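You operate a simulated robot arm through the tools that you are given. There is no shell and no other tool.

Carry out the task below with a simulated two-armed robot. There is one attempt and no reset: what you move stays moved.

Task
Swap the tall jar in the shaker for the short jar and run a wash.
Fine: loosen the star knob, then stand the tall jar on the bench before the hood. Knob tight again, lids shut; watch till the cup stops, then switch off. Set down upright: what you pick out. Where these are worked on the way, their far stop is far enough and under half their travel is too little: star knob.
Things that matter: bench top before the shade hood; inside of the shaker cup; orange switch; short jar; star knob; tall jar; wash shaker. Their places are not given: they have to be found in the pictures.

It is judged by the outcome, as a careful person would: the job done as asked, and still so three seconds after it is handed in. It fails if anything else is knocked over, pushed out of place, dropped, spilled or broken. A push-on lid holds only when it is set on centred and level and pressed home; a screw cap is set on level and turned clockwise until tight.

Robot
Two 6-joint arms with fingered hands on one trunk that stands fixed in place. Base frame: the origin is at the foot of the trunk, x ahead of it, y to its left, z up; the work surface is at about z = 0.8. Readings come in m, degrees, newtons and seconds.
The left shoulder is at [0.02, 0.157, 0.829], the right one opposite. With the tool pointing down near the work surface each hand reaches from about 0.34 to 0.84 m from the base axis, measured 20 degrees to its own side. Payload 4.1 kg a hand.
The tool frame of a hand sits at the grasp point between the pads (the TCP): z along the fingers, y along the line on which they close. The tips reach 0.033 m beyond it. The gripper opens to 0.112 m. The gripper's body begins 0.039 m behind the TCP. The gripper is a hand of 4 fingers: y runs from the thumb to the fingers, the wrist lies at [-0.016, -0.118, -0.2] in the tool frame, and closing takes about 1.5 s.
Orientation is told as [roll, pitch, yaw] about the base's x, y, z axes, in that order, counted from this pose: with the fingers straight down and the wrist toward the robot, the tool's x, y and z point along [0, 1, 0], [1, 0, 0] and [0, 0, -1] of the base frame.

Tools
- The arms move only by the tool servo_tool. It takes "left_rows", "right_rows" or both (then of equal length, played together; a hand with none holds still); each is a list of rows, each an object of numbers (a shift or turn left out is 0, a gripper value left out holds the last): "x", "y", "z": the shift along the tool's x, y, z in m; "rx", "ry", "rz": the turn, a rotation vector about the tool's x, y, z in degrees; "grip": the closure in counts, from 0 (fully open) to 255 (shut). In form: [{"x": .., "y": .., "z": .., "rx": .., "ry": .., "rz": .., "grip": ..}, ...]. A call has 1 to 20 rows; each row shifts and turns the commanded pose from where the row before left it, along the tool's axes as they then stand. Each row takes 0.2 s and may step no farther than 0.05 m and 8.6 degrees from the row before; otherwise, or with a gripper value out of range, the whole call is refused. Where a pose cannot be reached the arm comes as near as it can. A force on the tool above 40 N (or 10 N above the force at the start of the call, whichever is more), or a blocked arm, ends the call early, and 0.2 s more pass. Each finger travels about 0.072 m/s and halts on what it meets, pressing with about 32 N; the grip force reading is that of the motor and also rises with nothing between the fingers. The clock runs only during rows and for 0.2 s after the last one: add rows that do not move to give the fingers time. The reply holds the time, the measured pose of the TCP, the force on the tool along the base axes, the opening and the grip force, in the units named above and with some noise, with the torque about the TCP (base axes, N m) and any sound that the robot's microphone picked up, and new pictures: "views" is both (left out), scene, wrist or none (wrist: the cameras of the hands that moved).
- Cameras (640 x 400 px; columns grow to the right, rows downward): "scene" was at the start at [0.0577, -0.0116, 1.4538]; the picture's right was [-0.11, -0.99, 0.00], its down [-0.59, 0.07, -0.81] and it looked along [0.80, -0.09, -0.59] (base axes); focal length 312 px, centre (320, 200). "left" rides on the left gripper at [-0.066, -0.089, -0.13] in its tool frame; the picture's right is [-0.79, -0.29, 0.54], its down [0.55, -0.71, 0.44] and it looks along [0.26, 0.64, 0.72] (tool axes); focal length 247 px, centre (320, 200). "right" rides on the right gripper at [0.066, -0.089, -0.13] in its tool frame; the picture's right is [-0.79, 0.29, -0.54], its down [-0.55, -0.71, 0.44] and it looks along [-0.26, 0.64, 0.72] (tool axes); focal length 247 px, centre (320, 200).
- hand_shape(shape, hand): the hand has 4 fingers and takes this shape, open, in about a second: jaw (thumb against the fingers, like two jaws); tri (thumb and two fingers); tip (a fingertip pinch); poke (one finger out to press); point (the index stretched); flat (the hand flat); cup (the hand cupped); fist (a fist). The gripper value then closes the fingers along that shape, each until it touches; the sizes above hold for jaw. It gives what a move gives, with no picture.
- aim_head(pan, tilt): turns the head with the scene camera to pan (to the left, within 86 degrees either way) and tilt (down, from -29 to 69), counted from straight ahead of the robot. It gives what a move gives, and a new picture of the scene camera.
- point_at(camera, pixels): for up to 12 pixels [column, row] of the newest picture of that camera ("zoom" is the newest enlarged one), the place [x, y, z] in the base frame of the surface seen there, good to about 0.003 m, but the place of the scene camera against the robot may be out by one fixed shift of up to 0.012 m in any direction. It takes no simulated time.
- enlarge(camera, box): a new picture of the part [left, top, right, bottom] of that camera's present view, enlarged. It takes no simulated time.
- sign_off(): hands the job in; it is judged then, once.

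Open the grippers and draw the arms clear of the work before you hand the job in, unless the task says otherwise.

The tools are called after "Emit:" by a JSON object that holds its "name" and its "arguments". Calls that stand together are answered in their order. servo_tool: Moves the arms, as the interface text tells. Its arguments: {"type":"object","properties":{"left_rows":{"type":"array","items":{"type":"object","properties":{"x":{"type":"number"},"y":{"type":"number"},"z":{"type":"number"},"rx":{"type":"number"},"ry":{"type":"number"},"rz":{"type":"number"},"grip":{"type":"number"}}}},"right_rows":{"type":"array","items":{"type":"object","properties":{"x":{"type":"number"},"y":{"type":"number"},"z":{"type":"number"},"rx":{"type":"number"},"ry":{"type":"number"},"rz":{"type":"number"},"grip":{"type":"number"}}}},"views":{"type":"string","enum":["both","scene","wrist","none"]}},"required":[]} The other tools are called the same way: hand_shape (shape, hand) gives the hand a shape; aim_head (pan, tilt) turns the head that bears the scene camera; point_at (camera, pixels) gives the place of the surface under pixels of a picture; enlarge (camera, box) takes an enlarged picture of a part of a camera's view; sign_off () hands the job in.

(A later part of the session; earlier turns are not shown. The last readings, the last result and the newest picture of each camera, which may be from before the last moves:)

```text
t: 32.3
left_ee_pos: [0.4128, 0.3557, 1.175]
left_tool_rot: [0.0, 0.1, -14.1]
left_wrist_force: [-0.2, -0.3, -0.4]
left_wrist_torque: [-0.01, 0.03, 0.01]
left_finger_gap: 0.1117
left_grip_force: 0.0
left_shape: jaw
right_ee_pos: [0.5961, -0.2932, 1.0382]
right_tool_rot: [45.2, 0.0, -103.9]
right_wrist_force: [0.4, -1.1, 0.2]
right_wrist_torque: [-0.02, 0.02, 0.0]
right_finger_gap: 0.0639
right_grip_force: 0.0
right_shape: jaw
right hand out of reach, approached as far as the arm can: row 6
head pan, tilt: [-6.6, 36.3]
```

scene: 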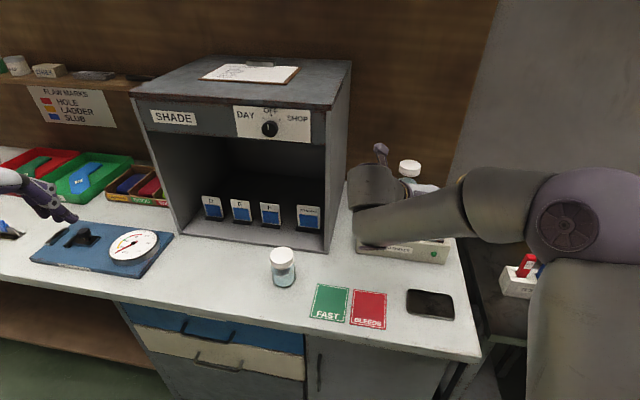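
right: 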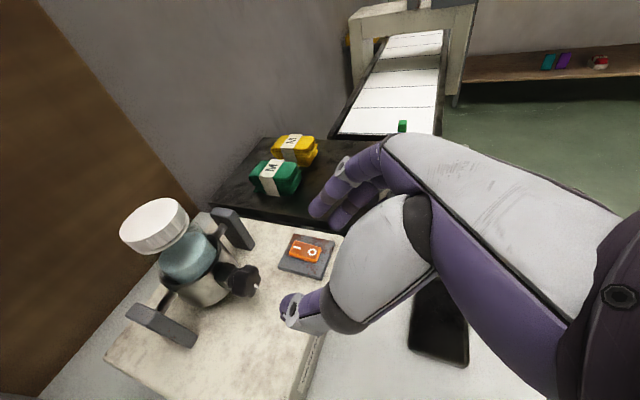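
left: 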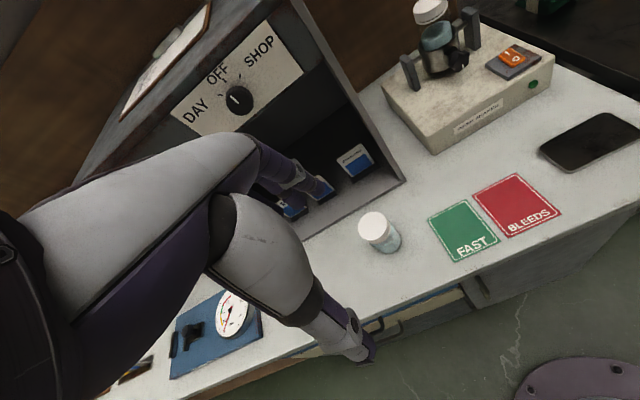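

The 45° tilt is set. Now I roll +30° about the knob axis (rx and rz together) to get the starting angle for loosening.

Emit:
{"name": "servo_tool", "arguments": {"right_rows": [{"rx": 5.303, "rz": 5.303}, {"rx": 5.303, "rz": 5.303}, {"rx": 5.303, "rz": 5.303}, {"rx": 5.303, "rz": 5.303}, {}]}}

```text
t: 33.5
left_ee_pos: [0.4118, 0.3564, 1.1733]
left_tool_rot: [0.0, 0.0, -14.1]
left_wrist_force: [-0.4, 0.6, 0.1]
left_wrist_torque: [-0.02, -0.01, -0.01]
left_finger_gap: 0.1117
left_grip_force: 0.1
left_shape: jaw
right_ee_pos: [0.5951, -0.2941, 1.0386]
right_tool_rot: [44.8, 30.0, -104.1]
right_wrist_force: [0.5, 0.3, 0.3]
right_wrist_torque: [-0.01, -0.01, 0.02]
right_finger_gap: 0.0636
right_grip_force: 0.1
right_shape: jaw
head pan, tilt: [-6.6, 36.3]
```

scene: 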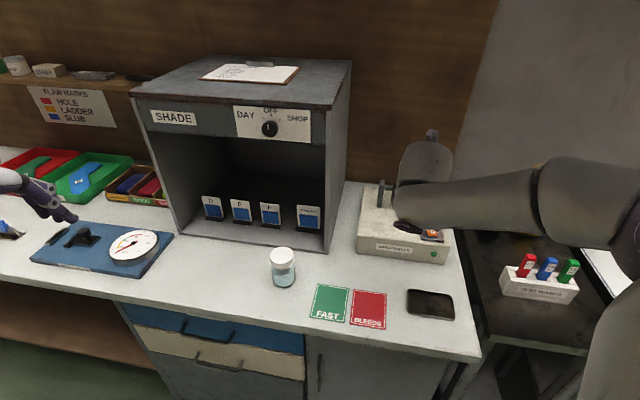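
right: 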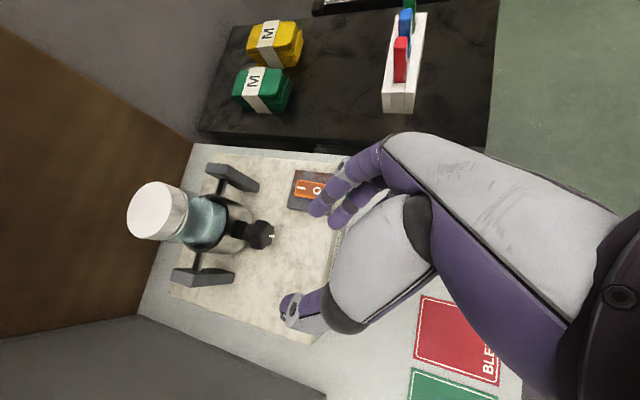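

Orientation is as wanted (roll 45, pitch 30). I move to a point 10 cm back from the knob along the tool axis.

Emit:
{"name": "servo_tool", "arguments": {"right_rows": [{"x": 0.006, "y": 0.0283, "z": 0.0225, "grip": 85}, {"x": 0.006, "y": 0.0283, "z": 0.0225}, {}]}}

```text
t: 34.3
left_ee_pos: [0.4121, 0.3564, 1.1728]
left_tool_rot: [0.0, 0.0, -14.1]
left_wrist_force: [-0.5, -0.1, -0.1]
left_wrist_torque: [-0.02, 0.01, 0.01]
left_finger_gap: 0.1118
left_grip_force: 0.0
left_shape: jaw
right_ee_pos: [0.6249, -0.3381, 0.9897]
right_tool_rot: [44.8, 30.0, -104.0]
right_wrist_force: [0.1, -0.4, -0.1]
right_wrist_torque: [-0.02, 0.0, -0.05]
right_finger_gap: 0.0742
right_grip_force: 0.0
right_shape: jaw
head pan, tilt: [-6.6, 36.3]
```

scene: 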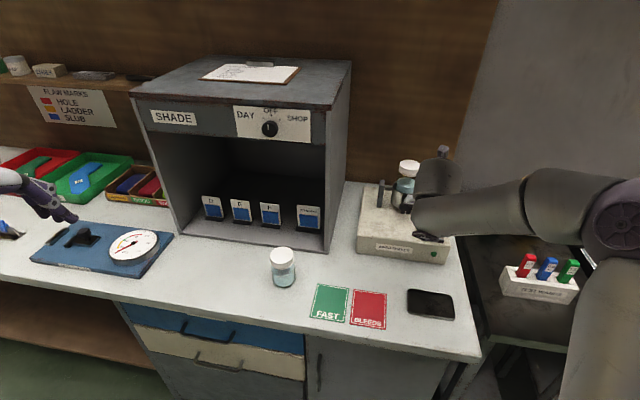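
right: 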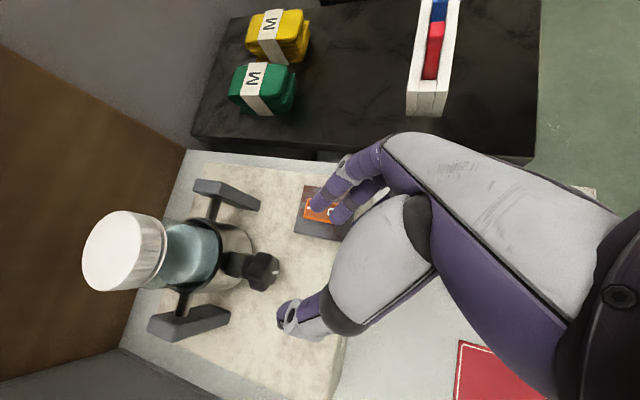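

Knob sits at (262,270) in the wrist view, between thumb (290,312) and fingers (325,205). I measure it once more close-up.

Emit:
{"name": "enlarge", "arguments": {"camera": "right", "box": [210, 210, 310, 310]}}

Emit:
{"name": "point_at", "arguments": {"camera": "right", "pixels": [[267, 270], [277, 269], [262, 256], [262, 285], [252, 268], [258, 262], [325, 205], [342, 207], [322, 235], [290, 312]]}}

```text
4.00 times, centred on (260, 260) of right
```

zoom: 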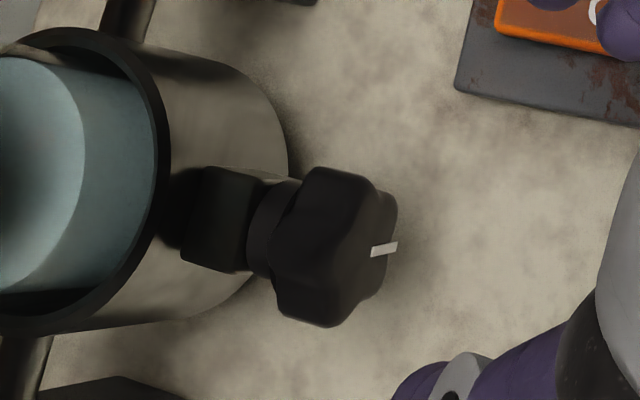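

```text
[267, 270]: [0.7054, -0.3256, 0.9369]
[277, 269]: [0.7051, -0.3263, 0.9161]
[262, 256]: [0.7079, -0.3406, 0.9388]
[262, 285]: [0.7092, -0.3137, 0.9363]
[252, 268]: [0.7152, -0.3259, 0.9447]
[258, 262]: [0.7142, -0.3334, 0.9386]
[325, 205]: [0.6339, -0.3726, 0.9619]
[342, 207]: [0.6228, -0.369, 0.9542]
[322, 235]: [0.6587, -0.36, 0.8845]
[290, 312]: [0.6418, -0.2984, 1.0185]
```

Knob centre confirmed near (0.705,-0.3245,0.929). I advance 10 cm along the tool axis so the thumb and fingers straddle it.

Emit:
{"name": "servo_tool", "arguments": {"right_rows": [{"x": 0.0005, "y": 0.0005, "z": 0.02}, {"x": 0.0005, "y": 0.0005, "z": 0.02}, {"x": 0.0005, "y": 0.0005, "z": 0.02}, {"x": 0.0005, "y": 0.0005, "z": 0.02}, {"x": 0.0005, "y": 0.0005, "z": 0.019}, {}]}}

```text
t: 35.7
left_ee_pos: [0.4123, 0.3575, 1.1748]
left_tool_rot: [-0.1, -0.1, -14.3]
left_wrist_force: [-1.0, -0.9, 0.6]
left_wrist_torque: [0.0, 0.01, -0.02]
left_finger_gap: 0.1116
left_grip_force: 0.1
left_shape: jaw
right_ee_pos: [0.7032, -0.327, 0.9332]
right_tool_rot: [45.0, 30.0, -104.0]
right_wrist_force: [-2.0, -8.1, 23.1]
right_wrist_torque: [-0.71, 0.36, 0.05]
right_finger_gap: 0.0744
right_grip_force: 0.0
right_shape: jaw
head pan, tilt: [-6.6, 36.3]
```

scene: 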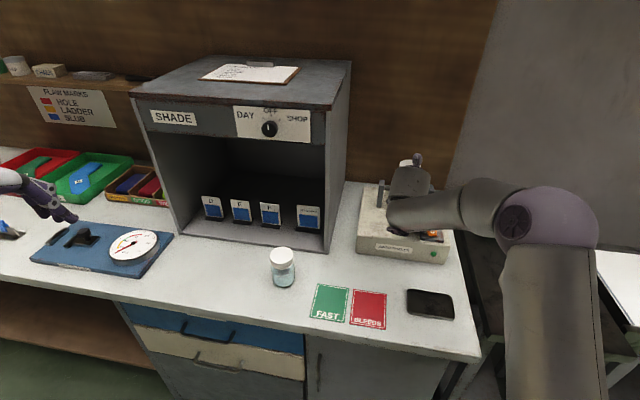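
right: 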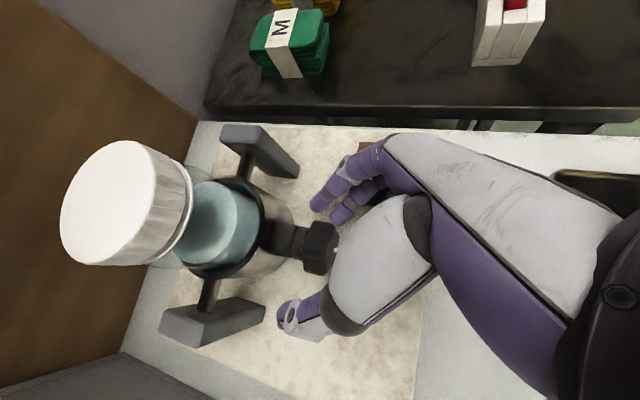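

A 23 N upward push suggests the lower fingers touch the box top. I narrow the fingers a little (still clear of the knob) to lift them off and re-read.

Emit:
{"name": "servo_tool", "arguments": {"right_rows": [{"z": -0.008, "grip": 125}, {}, {}], "views": "wrist"}}

Emit:
{"name": "enlarge", "arguments": {"camera": "right", "box": [240, 140, 400, 340]}}

```text
t: 36.5
left_ee_pos: [0.4134, 0.3564, 1.1739]
left_tool_rot: [0.0, 0.0, -14.1]
left_wrist_force: [0.2, -0.5, -0.1]
left_wrist_torque: [0.0, -0.01, 0.02]
left_finger_gap: 0.1118
left_grip_force: 0.1
left_shape: jaw
right_ee_pos: [0.6948, -0.3257, 0.933]
right_tool_rot: [44.5, 29.9, -104.1]
right_wrist_force: [-0.1, 0.7, 1.0]
right_wrist_torque: [0.03, 0.02, 0.01]
right_finger_gap: 0.0575
right_grip_force: 0.0
right_shape: jaw
head pan, tilt: [-6.6, 36.3]
```

right: 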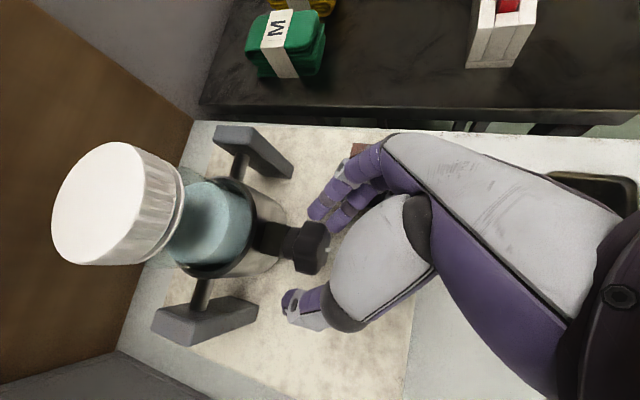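

```text
2.00 times, centred on (320, 240) of right
```

zoom: 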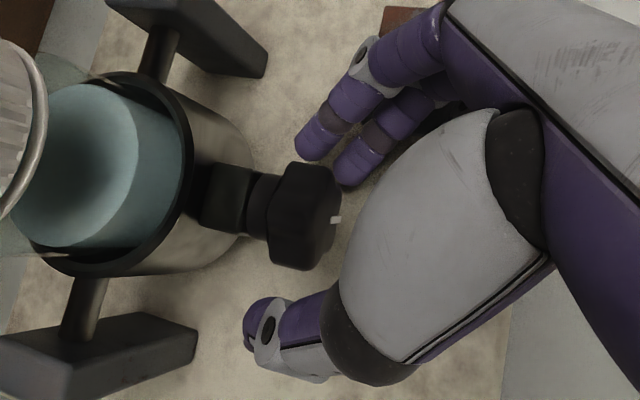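

Free of contact now; the knob lies between thumb and fingers. I ease in 7 mm and close on it.

Emit:
{"name": "servo_tool", "arguments": {"right_rows": [{"y": -0.0013, "z": 0.0074}, {}, {"grip": 180}, {"grip": 200}, {"grip": 220}, {}, {}, {}], "views": "wrist"}}

Emit:
{"name": "enlarge", "arguments": {"camera": "right", "box": [240, 140, 400, 340]}}

```text
t: 38.3
left_ee_pos: [0.4135, 0.3565, 1.174]
left_tool_rot: [0.0, 0.0, -14.0]
left_wrist_force: [0.1, -0.4, -0.4]
left_wrist_torque: [0.0, 0.01, -0.01]
left_finger_gap: 0.1117
left_grip_force: 0.0
left_shape: jaw
right_ee_pos: [0.7026, -0.3231, 0.9307]
right_tool_rot: [44.7, 30.0, -103.9]
right_wrist_force: [6.7, 6.5, -0.4]
right_wrist_torque: [-0.02, -0.04, 0.07]
right_finger_gap: 0.0151
right_grip_force: 32.1
right_shape: jaw
head pan, tilt: [-6.6, 36.3]
```

right: 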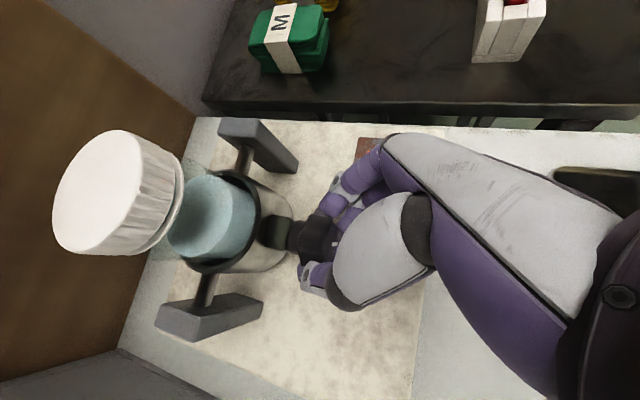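

```text
2.00 times, centred on (320, 240) of right
```

zoom: 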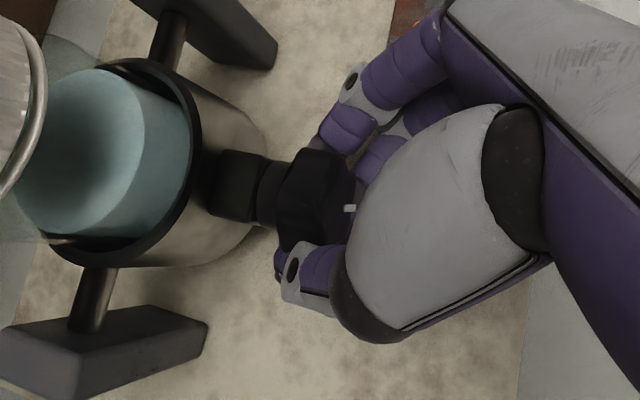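

The knob is gripped (32 N). I turn counter-clockwise about the knob axis, first 32°, watching torque and the mark.

Emit:
{"name": "servo_tool", "arguments": {"right_rows": [{"rx": -5.6, "rz": -5.6}, {"rx": -5.6, "rz": -5.6}, {"rx": -5.6, "rz": -5.6}, {"rx": -5.6, "rz": -5.6}, {}]}}

Emit:
{"name": "enlarge", "arguments": {"camera": "right", "box": [240, 140, 400, 340]}}

```text
t: 39.5
left_ee_pos: [0.4132, 0.3561, 1.1737]
left_tool_rot: [0.0, -0.1, -14.2]
left_wrist_force: [0.3, -1.0, 0.1]
left_wrist_torque: [-0.02, -0.01, 0.0]
left_finger_gap: 0.1117
left_grip_force: 0.2
left_shape: jaw
right_ee_pos: [0.6969, -0.3238, 0.9251]
right_tool_rot: [44.9, -1.8, -103.9]
right_wrist_force: [-0.5, 2.7, -6.3]
right_wrist_torque: [-0.04, 0.06, -0.03]
right_finger_gap: 0.0137
right_grip_force: 32.4
right_shape: jaw
right hand out of reach, approached as far as the arm can: row 4
head pan, tilt: [-6.6, 36.3]
```

scene: 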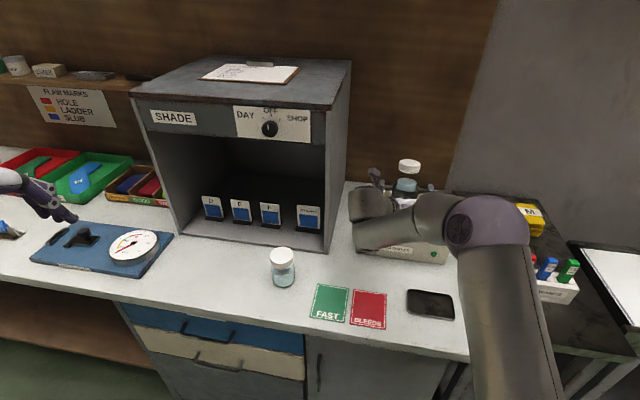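
right: 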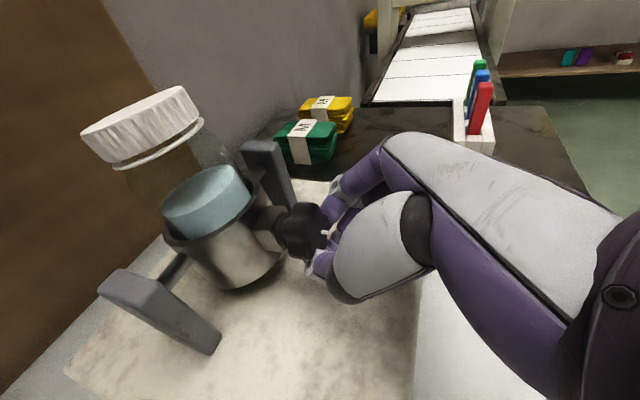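

```text
2.00 times, centred on (320, 240) of right
```

zoom: 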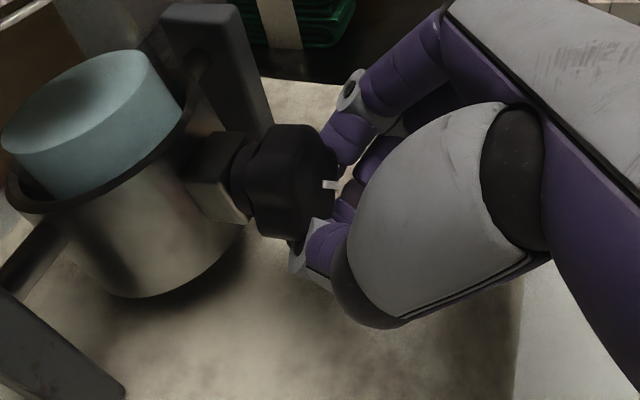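

The mark turned along with the hand, so the knob is turning, but this tilt runs out of reach near pitch 0. I release, back off 9 cm, flatten the tilt to 20° and roll to +40° for a longer stroke.

Emit:
{"name": "servo_tool", "arguments": {"right_rows": [{"grip": 100}, {}, {}, {"z": -0.02}, {"z": -0.035}, {"z": -0.035}, {"ry": 8.3}, {"ry": 8.3}, {"ry": 8.3}, {"rx": 2.87, "rz": 7.89}, {"rx": 2.87, "rz": 7.89}, {"rx": 2.87, "rz": 7.89}, {"rx": 2.87, "rz": 7.89}, {"rx": 2.87, "rz": 7.89}, {}]}}

```text
t: 42.7
left_ee_pos: [0.4128, 0.3561, 1.1744]
left_tool_rot: [-0.1, -0.1, -14.2]
left_wrist_force: [0.3, -0.1, 0.3]
left_wrist_torque: [0.02, 0.0, -0.01]
left_finger_gap: 0.1117
left_grip_force: 0.1
left_shape: jaw
right_ee_pos: [0.6363, -0.3066, 0.9899]
right_tool_rot: [69.4, 40.3, -104.2]
right_wrist_force: [0.2, 0.5, -0.5]
right_wrist_torque: [0.01, 0.02, -0.02]
right_finger_gap: 0.0677
right_grip_force: 0.0
right_shape: jaw
head pan, tilt: [-6.6, 36.3]
```

scene: 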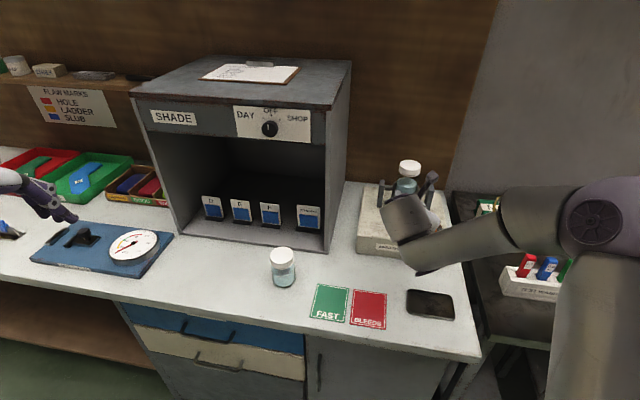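
right: 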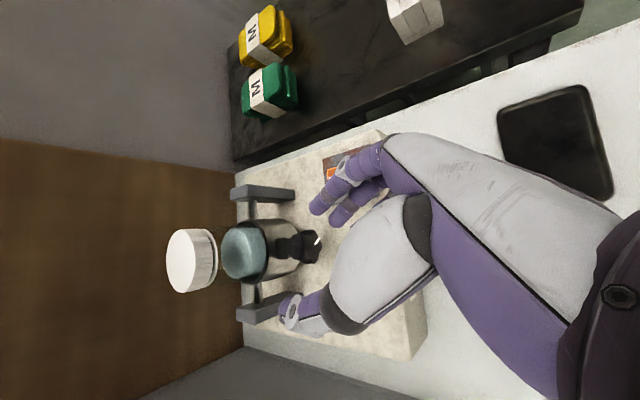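

Reached roll 69, pitch 40 with no limits. I check the knob's mark.

Emit:
{"name": "enlarge", "arguments": {"camera": "right", "box": [220, 170, 360, 320]}}

Emit:
{"name": "point_at", "arguments": {"camera": "right", "pixels": [[318, 240], [312, 247], [306, 233], [306, 260], [298, 247]]}}

```text
2.67 times, centred on (290, 245) of right
```

zoom: 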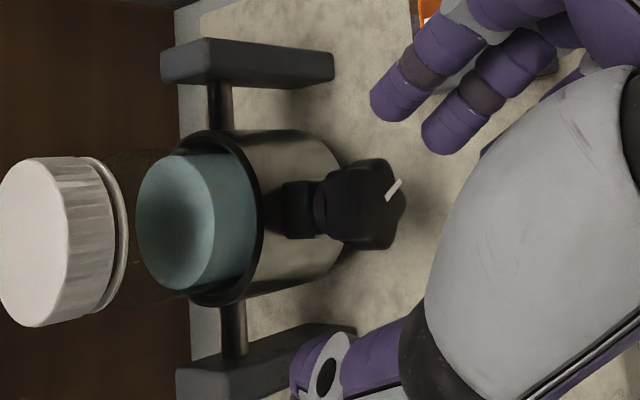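

```text
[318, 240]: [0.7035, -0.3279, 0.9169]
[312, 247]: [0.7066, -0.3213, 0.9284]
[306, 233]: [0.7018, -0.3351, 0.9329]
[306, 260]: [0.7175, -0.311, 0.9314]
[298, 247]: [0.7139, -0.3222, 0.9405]
```

The mark now points down-right: about 30° turned. I align with the knob axis and move in with gap ≈0.057.

Emit:
{"name": "servo_tool", "arguments": {"right_rows": [{"x": -0.0103, "y": 0.0199, "grip": 125}, {"x": -0.0103, "y": 0.0199}, {"z": 0.0195}, {"z": 0.0195}, {"z": 0.0195}, {"z": 0.0195}, {}]}}

Emit:
{"name": "enlarge", "arguments": {"camera": "right", "box": [240, 140, 400, 340]}}

```text
t: 44.3
left_ee_pos: [0.4121, 0.3557, 1.1742]
left_tool_rot: [0.0, -0.1, -14.0]
left_wrist_force: [-0.9, -0.2, 0.4]
left_wrist_torque: [0.01, -0.03, -0.01]
left_finger_gap: 0.1115
left_grip_force: 0.0
left_shape: jaw
right_ee_pos: [0.704, -0.325, 0.9379]
right_tool_rot: [70.5, 40.0, -103.6]
right_wrist_force: [0.0, -0.8, 7.8]
right_wrist_torque: [-0.18, 0.22, 0.04]
right_finger_gap: 0.0573
right_grip_force: 0.0
right_shape: jaw
head pan, tilt: [-6.6, 36.3]
stopped in row 7 (right hand): the force on the tool passed its limit at 43 N (the readings are from after the stop); the commanded pose is now the measured one
```

scene: 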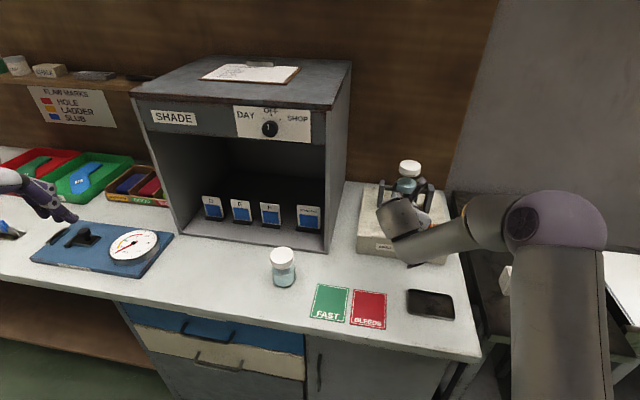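
right: 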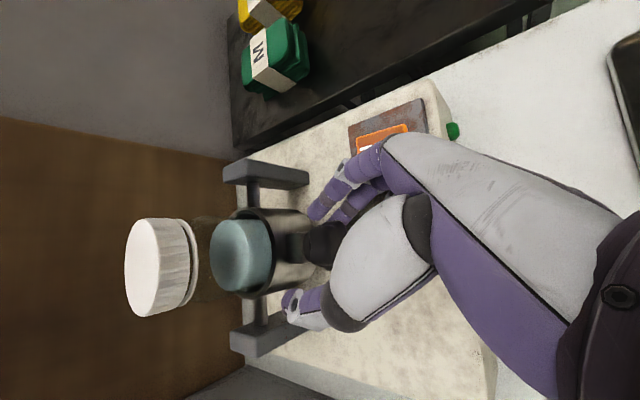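

```text
2.00 times, centred on (320, 240) of right
```

zoom: 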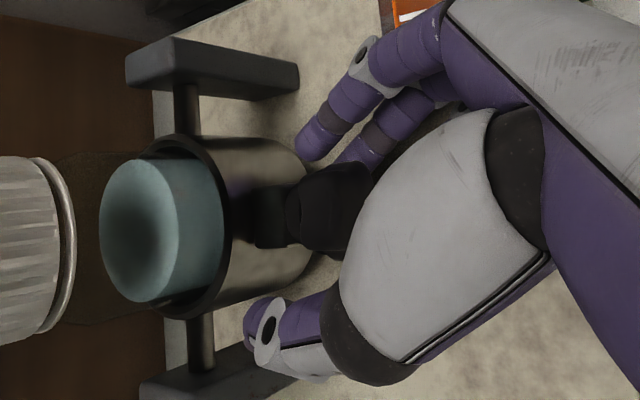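

The unseen lowest finger touches the box top again. I back off 8 cm and try the three-digit shape, which should tuck that finger away.

Emit:
{"name": "servo_tool", "arguments": {"right_rows": [{"z": -0.03}, {"z": -0.04}, {"z": -0.03}], "views": "none"}}

Emit:
{"name": "hand_shape", "arguments": {"shape": "tri", "hand": "right"}}

Emit:
{"name": "servo_tool", "arguments": {"right_rows": [{}]}}

Emit:
{"name": "enlarge", "arguments": {"camera": "right", "box": [220, 100, 460, 350]}}

```text
t: 45.1
left_ee_pos: [0.4134, 0.3568, 1.1745]
left_tool_rot: [0.0, -0.1, -14.1]
left_wrist_force: [-0.3, 0.6, -0.2]
left_wrist_torque: [-0.03, 0.03, 0.0]
left_finger_gap: 0.1117
left_grip_force: 0.0
left_shape: jaw
right_ee_pos: [0.6057, -0.3229, 0.9607]
right_tool_rot: [70.3, 40.1, -103.8]
right_wrist_force: [-0.2, -0.6, 0.8]
right_wrist_torque: [-0.01, 0.02, -0.02]
right_finger_gap: 0.0574
right_grip_force: 0.0
right_shape: jaw
head pan, tilt: [-6.6, 36.3]
```

```text
t: 46.0
left_ee_pos: [0.4138, 0.3563, 1.1749]
left_tool_rot: [0.0, 0.0, -14.1]
left_wrist_force: [0.4, -0.3, 0.6]
left_wrist_torque: [0.02, 0.0, -0.01]
left_finger_gap: 0.112
left_grip_force: 0.0
left_shape: jaw
right_ee_pos: [0.6051, -0.3235, 0.9617]
right_tool_rot: [70.3, 40.2, -103.8]
right_wrist_force: [0.4, -0.4, 0.1]
right_wrist_torque: [-0.05, 0.02, 0.01]
right_finger_gap: 0.112
right_grip_force: 0.1
right_shape: tri
head pan, tilt: [-6.6, 36.3]
```

```text
t: 46.4
left_ee_pos: [0.4125, 0.3566, 1.1741]
left_tool_rot: [-0.1, 0.0, -14.2]
left_wrist_force: [-0.1, -0.5, 0.5]
left_wrist_torque: [0.02, 0.01, 0.01]
left_finger_gap: 0.1118
left_grip_force: 0.0
left_shape: jaw
right_ee_pos: [0.6052, -0.3223, 0.9624]
right_tool_rot: [70.4, 40.1, -103.9]
right_wrist_force: [-0.8, 0.4, -0.7]
right_wrist_torque: [0.03, 0.0, -0.01]
right_finger_gap: 0.1119
right_grip_force: 0.0
right_shape: tri
head pan, tilt: [-6.6, 36.3]
```

scene: 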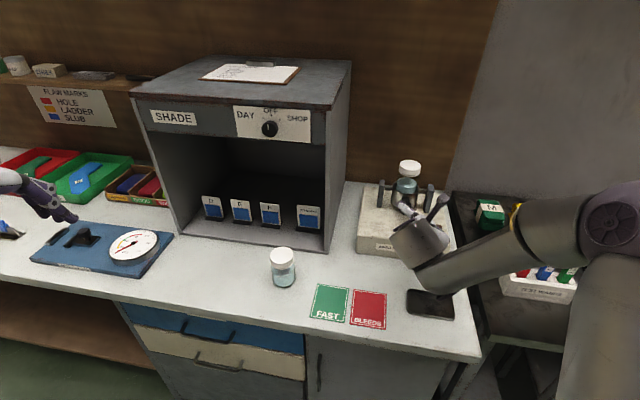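
right: 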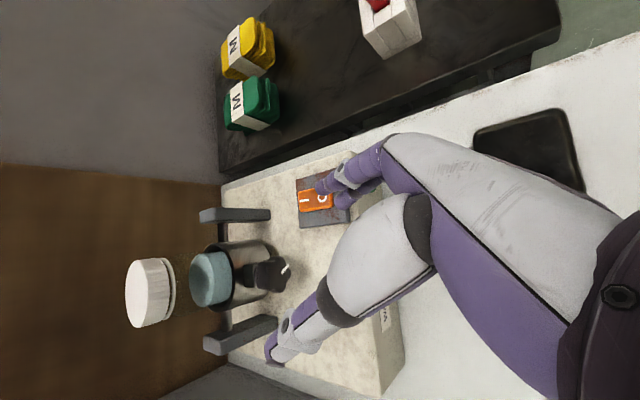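

```text
1.60 times, centred on (340, 225) of right
```

zoom: 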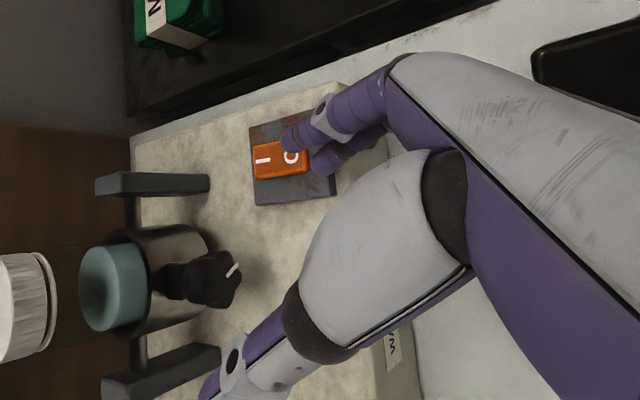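

The third finger seems tucked. I narrow the gap, roll back 10° and advance 8 cm toward the knob, stopping 2 cm short to look.

Emit:
{"name": "servo_tool", "arguments": {"right_rows": [{"grip": 120}, {}, {}, {"rx": -1.71, "rz": -4.7}, {"rx": -1.71, "rz": -4.7}, {"x": -0.0067, "y": -0.0025}, {"z": 0.02}, {"z": 0.02}, {"z": 0.02}, {"z": 0.02}, {}]}}

Emit:
{"name": "enlarge", "arguments": {"camera": "right", "box": [240, 140, 400, 340]}}

Emit:
{"name": "enlarge", "arguments": {"camera": "scene", "box": [350, 150, 470, 270]}}

```text
t: 48.8
left_ee_pos: [0.4126, 0.3567, 1.1739]
left_tool_rot: [0.0, 0.0, -14.2]
left_wrist_force: [-0.2, -0.5, 1.1]
left_wrist_torque: [0.0, -0.02, -0.03]
left_finger_gap: 0.1118
left_grip_force: 0.2
left_shape: jaw
right_ee_pos: [0.6818, -0.3212, 0.935]
right_tool_rot: [70.3, 30.2, -103.8]
right_wrist_force: [-1.4, 1.5, 6.3]
right_wrist_torque: [-0.13, 0.22, -0.18]
right_finger_gap: 0.0589
right_grip_force: 0.0
right_shape: tri
head pan, tilt: [-6.6, 36.3]
```

scene: 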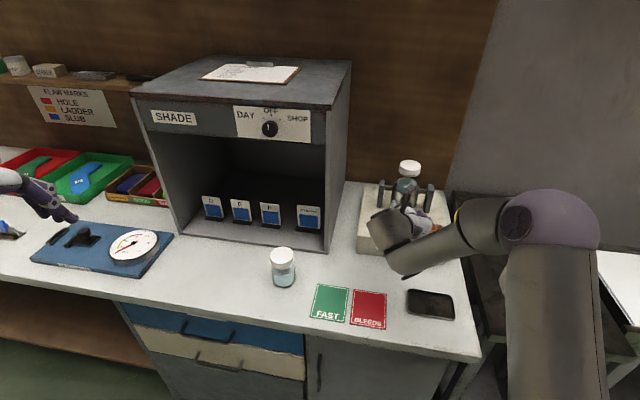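
right: 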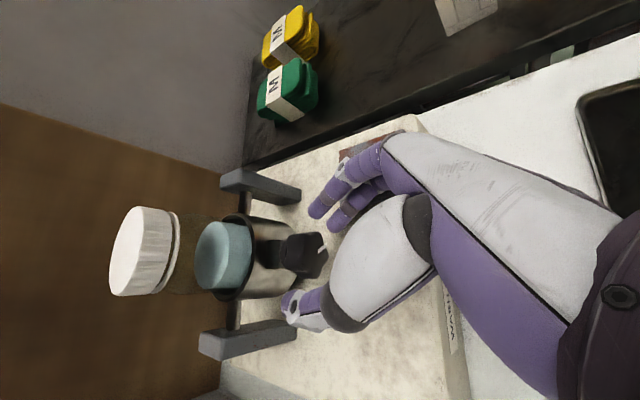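

```text
2.00 times, centred on (320, 240) of right
```

zoom: 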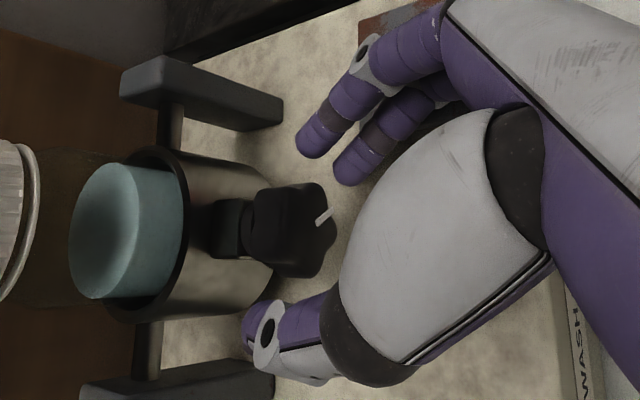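

```text
3.33 times, centred on (410, 210) of scene
```

zoom: 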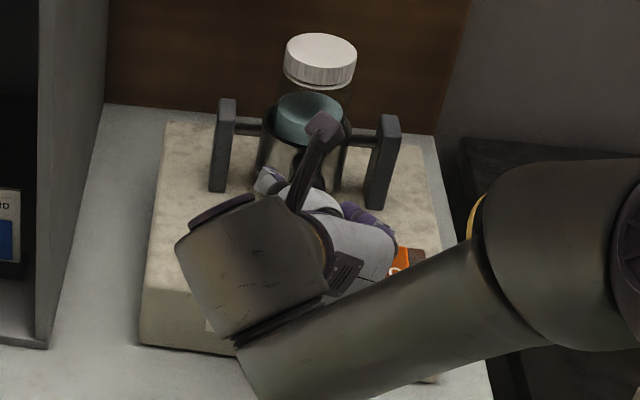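

Light contact again from the outermost finger. A better way: come straight from above with the knob between thumb and fingers left/right. For that I go back to the arm's first posture; first I retreat, rise, level and roll to wrist-up.

Emit:
{"name": "servo_tool", "arguments": {"right_rows": [{"z": -0.04}, {"z": -0.04}, {"x": 0.0407, "y": -0.025, "z": -0.0148}, {"x": 0.0407, "y": -0.025, "z": -0.0148}, {"x": 0.0163, "y": -0.01, "z": -0.006}, {"ry": 8}, {"ry": 8}, {"ry": 4}, {"rz": 8.5}, {"rz": 8.5}, {"rz": 8.5}, {"rz": 8.5}, {"rz": 8.5}, {"rz": 8.5}, {"rz": 8.5}, {}], "views": "scene"}}

Emit:
{"name": "hand_shape", "arguments": {"shape": "jaw", "hand": "right"}}

```text
t: 52.2
left_ee_pos: [0.4121, 0.3568, 1.1744]
left_tool_rot: [-0.1, 0.0, -14.1]
left_wrist_force: [0.5, 0.0, 0.2]
left_wrist_torque: [-0.01, -0.03, 0.0]
left_finger_gap: 0.1118
left_grip_force: 0.1
left_shape: jaw
right_ee_pos: [0.6047, -0.3182, 1.0769]
right_tool_rot: [130.0, 89.6, -64.1]
right_wrist_force: [-0.5, 0.1, -0.6]
right_wrist_torque: [0.03, 0.01, 0.0]
right_finger_gap: 0.0592
right_grip_force: 0.0
right_shape: tri
head pan, tilt: [-6.6, 36.3]
```

scene: 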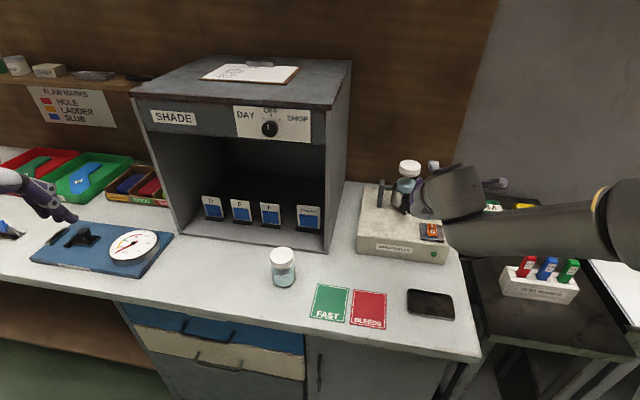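

```text
t: 53.1
left_ee_pos: [0.413, 0.357, 1.1731]
left_tool_rot: [0.1, 0.0, -14.1]
left_wrist_force: [-0.8, 0.5, -0.2]
left_wrist_torque: [0.05, 0.01, -0.01]
left_finger_gap: 0.1116
left_grip_force: 0.0
left_shape: jaw
right_ee_pos: [0.6047, -0.3166, 1.0771]
right_tool_rot: [122.2, 89.5, -71.8]
right_wrist_force: [-0.2, 0.2, -0.6]
right_wrist_torque: [0.01, -0.03, -0.01]
right_finger_gap: 0.1119
right_grip_force: 0.0
right_shape: jaw
head pan, tilt: [-6.6, 36.3]
```

Wrist-up reached. I move to the spot where the earlier roll worked, tilt 26° down and roll back +85 to bring the wrist to the right.

Emit:
{"name": "servo_tool", "arguments": {"right_rows": [{"x": -0.0175, "y": -0.0065, "z": -0.0315}, {"x": -0.0175, "y": -0.0065, "z": -0.0315}, {"rx": -8.5}, {"rx": -8.5}, {"rx": -8.5}, {"rz": 8.5}, {"rz": 8.5}, {"rz": 8.5}, {"rz": 8.5}, {"rz": 8.5}, {"rz": 8.5}, {"rz": 8.5}, {"rz": 8.5}, {"rz": 8.5}, {"rz": 8.5}], "views": "scene"}}

```text
t: 56.3
left_ee_pos: [0.4136, 0.3561, 1.1756]
left_tool_rot: [0.1, 0.0, -14.1]
left_wrist_force: [0.1, 0.0, -0.3]
left_wrist_torque: [-0.04, -0.02, 0.0]
left_finger_gap: 0.1117
left_grip_force: 0.0
left_shape: jaw
right_ee_pos: [0.5516, -0.2673, 1.0889]
right_tool_rot: [-64.7, 5.1, 78.0]
right_wrist_force: [-0.4, -0.1, 1.2]
right_wrist_torque: [0.0, -0.02, -0.02]
right_finger_gap: 0.1118
right_grip_force: 0.1
right_shape: jaw
head pan, tilt: [-6.6, 36.3]
```

scene: 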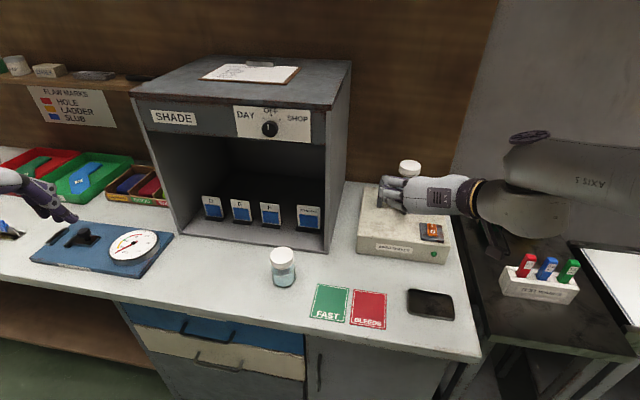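

The wrist is at the right again with no limit. I turn the fingers downward to 15° from vertical.

Emit:
{"name": "servo_tool", "arguments": {"right_rows": [{"rz": 5}, {"ry": 8.3}, {"ry": 8.3}, {"ry": 8.3}, {"ry": 8.3}, {"ry": 8.3}, {"ry": 8.3}, {}]}}

```text
t: 58.1
left_ee_pos: [0.4136, 0.3558, 1.1744]
left_tool_rot: [0.0, 0.0, -14.2]
left_wrist_force: [-0.8, 0.0, -0.5]
left_wrist_torque: [0.0, -0.02, 0.01]
left_finger_gap: 0.1119
left_grip_force: 0.0
left_shape: jaw
right_ee_pos: [0.552, -0.2685, 1.0885]
right_tool_rot: [-14.9, 0.3, 75.9]
right_wrist_force: [-0.7, 0.2, 1.2]
right_wrist_torque: [0.0, 0.01, -0.01]
right_finger_gap: 0.1116
right_grip_force: 0.0
right_shape: jaw
head pan, tilt: [-6.6, 36.3]
```

scene: 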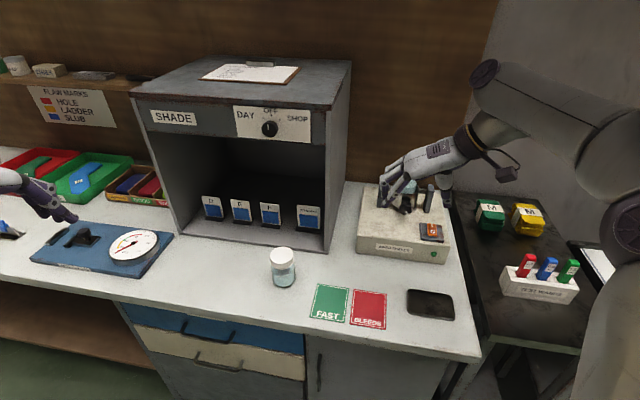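
right: 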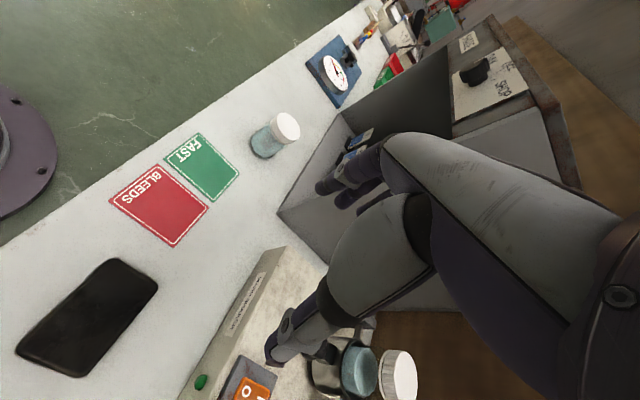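

The fingers now point nearly straight down with the wrist at right. I take the tri shape, roll +35° about the knob axis, and narrow the gap while still clear.

Emit:
{"name": "hand_shape", "arguments": {"shape": "tri", "hand": "right"}}

Emit:
{"name": "servo_tool", "arguments": {"right_rows": [{"rx": -6.76, "rz": 1.8, "grip": 100}, {"rx": -6.76, "rz": 1.8}, {"rx": -6.76, "rz": 1.8}, {"rx": -6.76, "rz": 1.8}, {"rx": -6.76, "rz": 1.8}, {"x": -0.0256, "y": -0.0211, "z": 0.014}, {"x": -0.0256, "y": -0.0211, "z": 0.014}, {"x": -0.0256, "y": -0.0211, "z": 0.014}, {"x": -0.0256, "y": -0.0211, "z": 0.014}, {}]}}

```text
t: 59.0
left_ee_pos: [0.4133, 0.3543, 1.1736]
left_tool_rot: [0.1, 0.1, -14.2]
left_wrist_force: [-0.4, -0.1, 0.0]
left_wrist_torque: [0.03, 0.02, -0.01]
left_finger_gap: 0.1116
left_grip_force: 0.1
left_shape: jaw
right_ee_pos: [0.5511, -0.2679, 1.0905]
right_tool_rot: [-15.0, 0.4, 76.0]
right_wrist_force: [-0.4, 0.6, -0.3]
right_wrist_torque: [0.02, -0.01, 0.01]
right_finger_gap: 0.1119
right_grip_force: 0.1
right_shape: tri
head pan, tilt: [-6.6, 36.3]
```

```text
t: 61.2
left_ee_pos: [0.4119, 0.3558, 1.1745]
left_tool_rot: [0.0, 0.0, -14.2]
left_wrist_force: [0.3, 0.1, -0.3]
left_wrist_torque: [0.0, -0.01, -0.01]
left_finger_gap: 0.1117
left_grip_force: 0.1
left_shape: jaw
right_ee_pos: [0.6475, -0.347, 1.0177]
right_tool_rot: [-14.9, -34.6, 75.9]
right_wrist_force: [-0.1, 0.2, -0.5]
right_wrist_torque: [-0.02, 0.03, -0.02]
right_finger_gap: 0.0685
right_grip_force: 0.0
right_shape: tri
head pan, tilt: [-6.6, 36.3]
```

scene: 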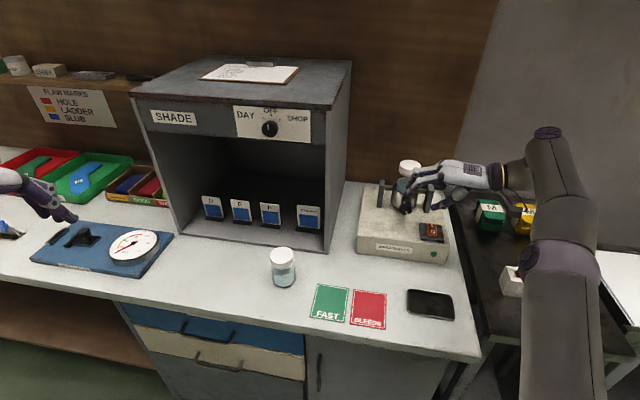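
right: 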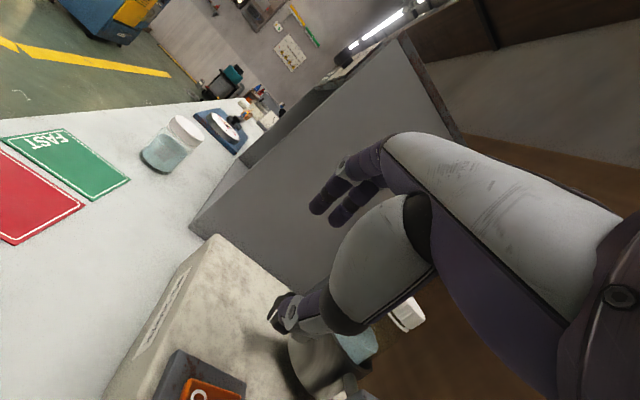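

Reached fine. The scene camera sees the hand well here; I zoom in to see the finger layout around the knob.

Emit:
{"name": "enlarge", "arguments": {"camera": "scene", "box": [360, 140, 480, 250]}}

```text
3.64 times, centred on (420, 195) of scene
```

zoom: 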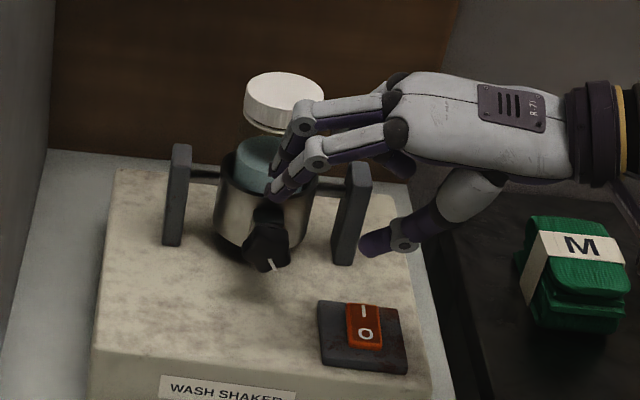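

A clear view: two fingers and thumb, third finger curled away; mark points down-right. I measure the fingertip places.

Emit:
{"name": "point_at", "arguments": {"camera": "zoom", "pixels": [[272, 192], [280, 165], [368, 245], [405, 248], [302, 118], [318, 152], [395, 160], [265, 248], [285, 85], [275, 265]]}}

```text
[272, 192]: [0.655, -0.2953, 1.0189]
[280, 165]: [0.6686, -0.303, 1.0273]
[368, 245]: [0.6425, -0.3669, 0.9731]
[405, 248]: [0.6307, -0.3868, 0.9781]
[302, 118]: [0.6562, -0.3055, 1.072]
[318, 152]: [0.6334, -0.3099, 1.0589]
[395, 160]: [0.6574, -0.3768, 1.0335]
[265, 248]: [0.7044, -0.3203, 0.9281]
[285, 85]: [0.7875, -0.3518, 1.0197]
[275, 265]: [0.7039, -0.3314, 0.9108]
```

The fingers straddle the tool x=0 line, thumb opposite: good. I shift sideways onto the knob line and advance 7 cm, then look.

Emit:
{"name": "servo_tool", "arguments": {"right_rows": [{"x": -0.0147, "y": -0.0107, "grip": 110}, {"x": -0.0147, "y": -0.0107}, {"z": 0.0175}, {"z": 0.0175}, {"z": 0.0175}, {"z": 0.0175}, {}], "views": "scene"}}

Emit:
{"name": "enlarge", "arguments": {"camera": "scene", "box": [360, 150, 460, 240]}}

```text
t: 62.8
left_ee_pos: [0.4127, 0.3571, 1.1751]
left_tool_rot: [0.0, -0.1, -14.1]
left_wrist_force: [0.0, -0.1, 0.3]
left_wrist_torque: [-0.01, 0.02, 0.01]
left_finger_gap: 0.1121
left_grip_force: 0.0
left_shape: jaw
right_ee_pos: [0.677, -0.3296, 0.953]
right_tool_rot: [-15.0, -34.5, 75.9]
right_wrist_force: [0.2, 0.8, -0.7]
right_wrist_torque: [0.0, 0.05, 0.01]
right_finger_gap: 0.0643
right_grip_force: 0.1
right_shape: tri
right hand out of reach, approached as far as the arm can: row 1, 2
head pan, tilt: [-6.6, 36.3]
```

scene: 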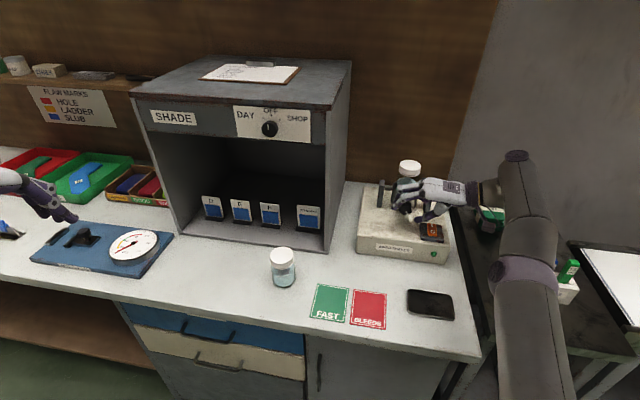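

```text
4.44 times, centred on (410, 195) of scene
```

zoom: 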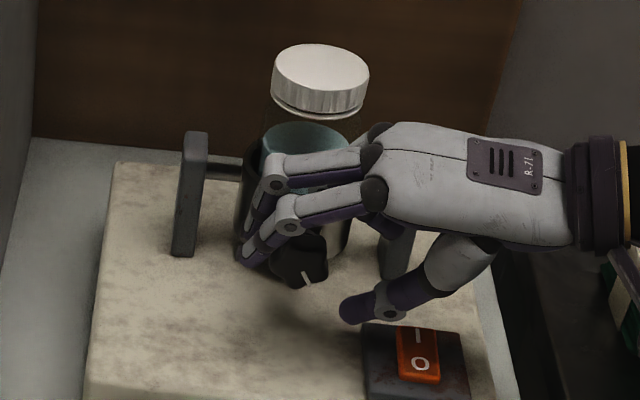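

Rows 1–2 were at the edge of reach (wrist too far right). I back up 3 cm, reduce the roll to +20°, and re-align.

Emit:
{"name": "servo_tool", "arguments": {"right_rows": [{"z": -0.03}, {"rx": 7.245, "rz": -1.93}, {"rx": 7.245, "rz": -1.93}, {"x": -0.0232, "y": 0.0108}, {"z": 0.015}, {"z": 0.015}, {}]}}

Emit:
{"name": "enlarge", "arguments": {"camera": "scene", "box": [360, 150, 460, 240]}}

```text
t: 64.4
left_ee_pos: [0.413, 0.3553, 1.1748]
left_tool_rot: [0.1, 0.0, -14.3]
left_wrist_force: [0.0, 0.4, 0.4]
left_wrist_torque: [0.0, -0.06, -0.03]
left_finger_gap: 0.1114
left_grip_force: 0.0
left_shape: jaw
right_ee_pos: [0.6771, -0.3346, 0.9496]
right_tool_rot: [-15.1, -19.7, 75.9]
right_wrist_force: [1.1, 0.3, 0.2]
right_wrist_torque: [0.0, 0.0, -0.02]
right_finger_gap: 0.0637
right_grip_force: 0.1
right_shape: tri
right hand out of reach, approached as far as the arm can: row 4
head pan, tilt: [-6.6, 36.3]
```

scene: 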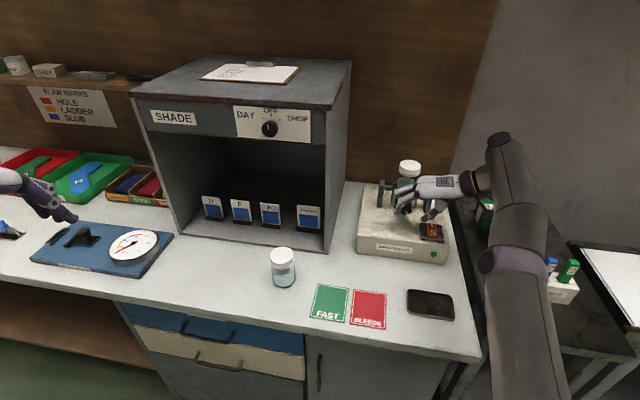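
right: 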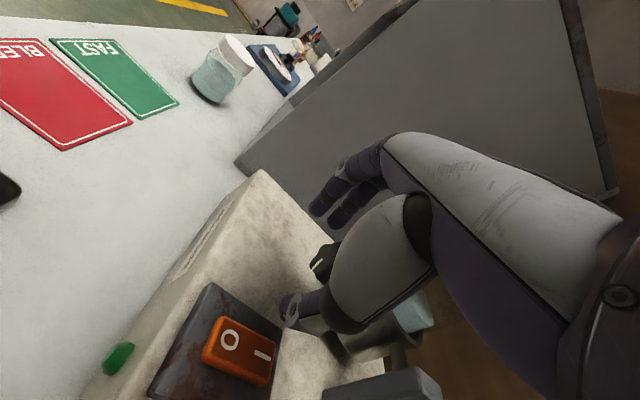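

```text
4.44 times, centred on (410, 195) of scene
```

zoom: 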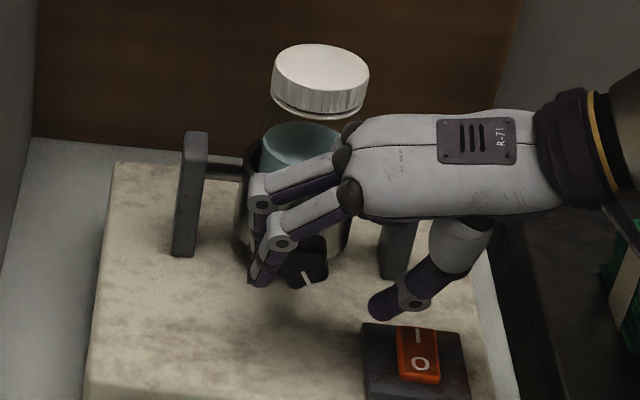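

Reach is the limit with the hand upright (wrist too far out). I back off 6 cm, lean to 45° with the wrist still at right, re-align and approach again.

Emit:
{"name": "servo_tool", "arguments": {"right_rows": [{"z": -0.03}, {"z": -0.03}, {"ry": -7.5}, {"ry": -7.5}, {"ry": -7.5}, {"ry": -7.5}, {"x": 0.0314, "y": 0.009}, {"z": 0.02}, {"z": 0.02}, {}]}}

Emit:
{"name": "enlarge", "arguments": {"camera": "scene", "box": [360, 150, 460, 240]}}

```text
t: 66.6
left_ee_pos: [0.4134, 0.3549, 1.1742]
left_tool_rot: [-0.1, 0.0, -14.2]
left_wrist_force: [0.0, -0.6, -0.3]
left_wrist_torque: [0.02, 0.01, -0.01]
left_finger_gap: 0.1119
left_grip_force: 0.1
left_shape: jaw
right_ee_pos: [0.726, -0.4099, 1.0039]
right_tool_rot: [-45.0, -19.5, 76.0]
right_wrist_force: [0.0, -0.4, -0.2]
right_wrist_torque: [0.01, 0.01, -0.01]
right_finger_gap: 0.0639
right_grip_force: 0.0
right_shape: tri
right hand out of reach, approached as far as the arm can: row 3, 4, 5, 6
head pan, tilt: [-6.6, 36.3]
```

scene: 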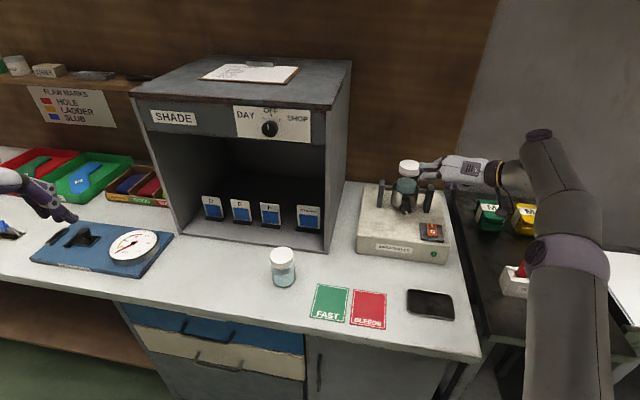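
right: 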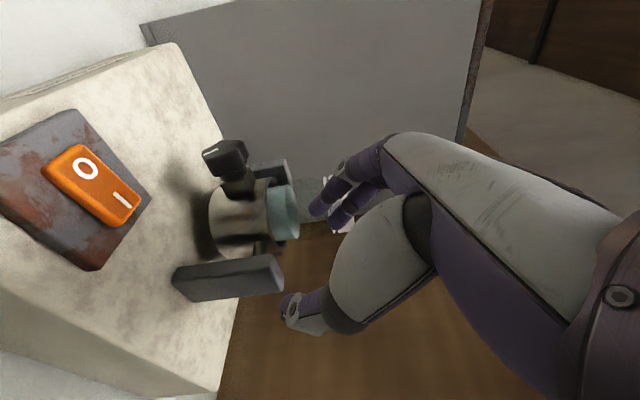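

```text
4.44 times, centred on (410, 195) of scene
```

zoom: 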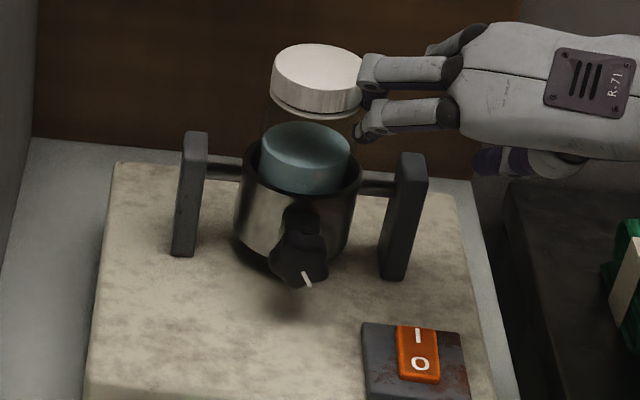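

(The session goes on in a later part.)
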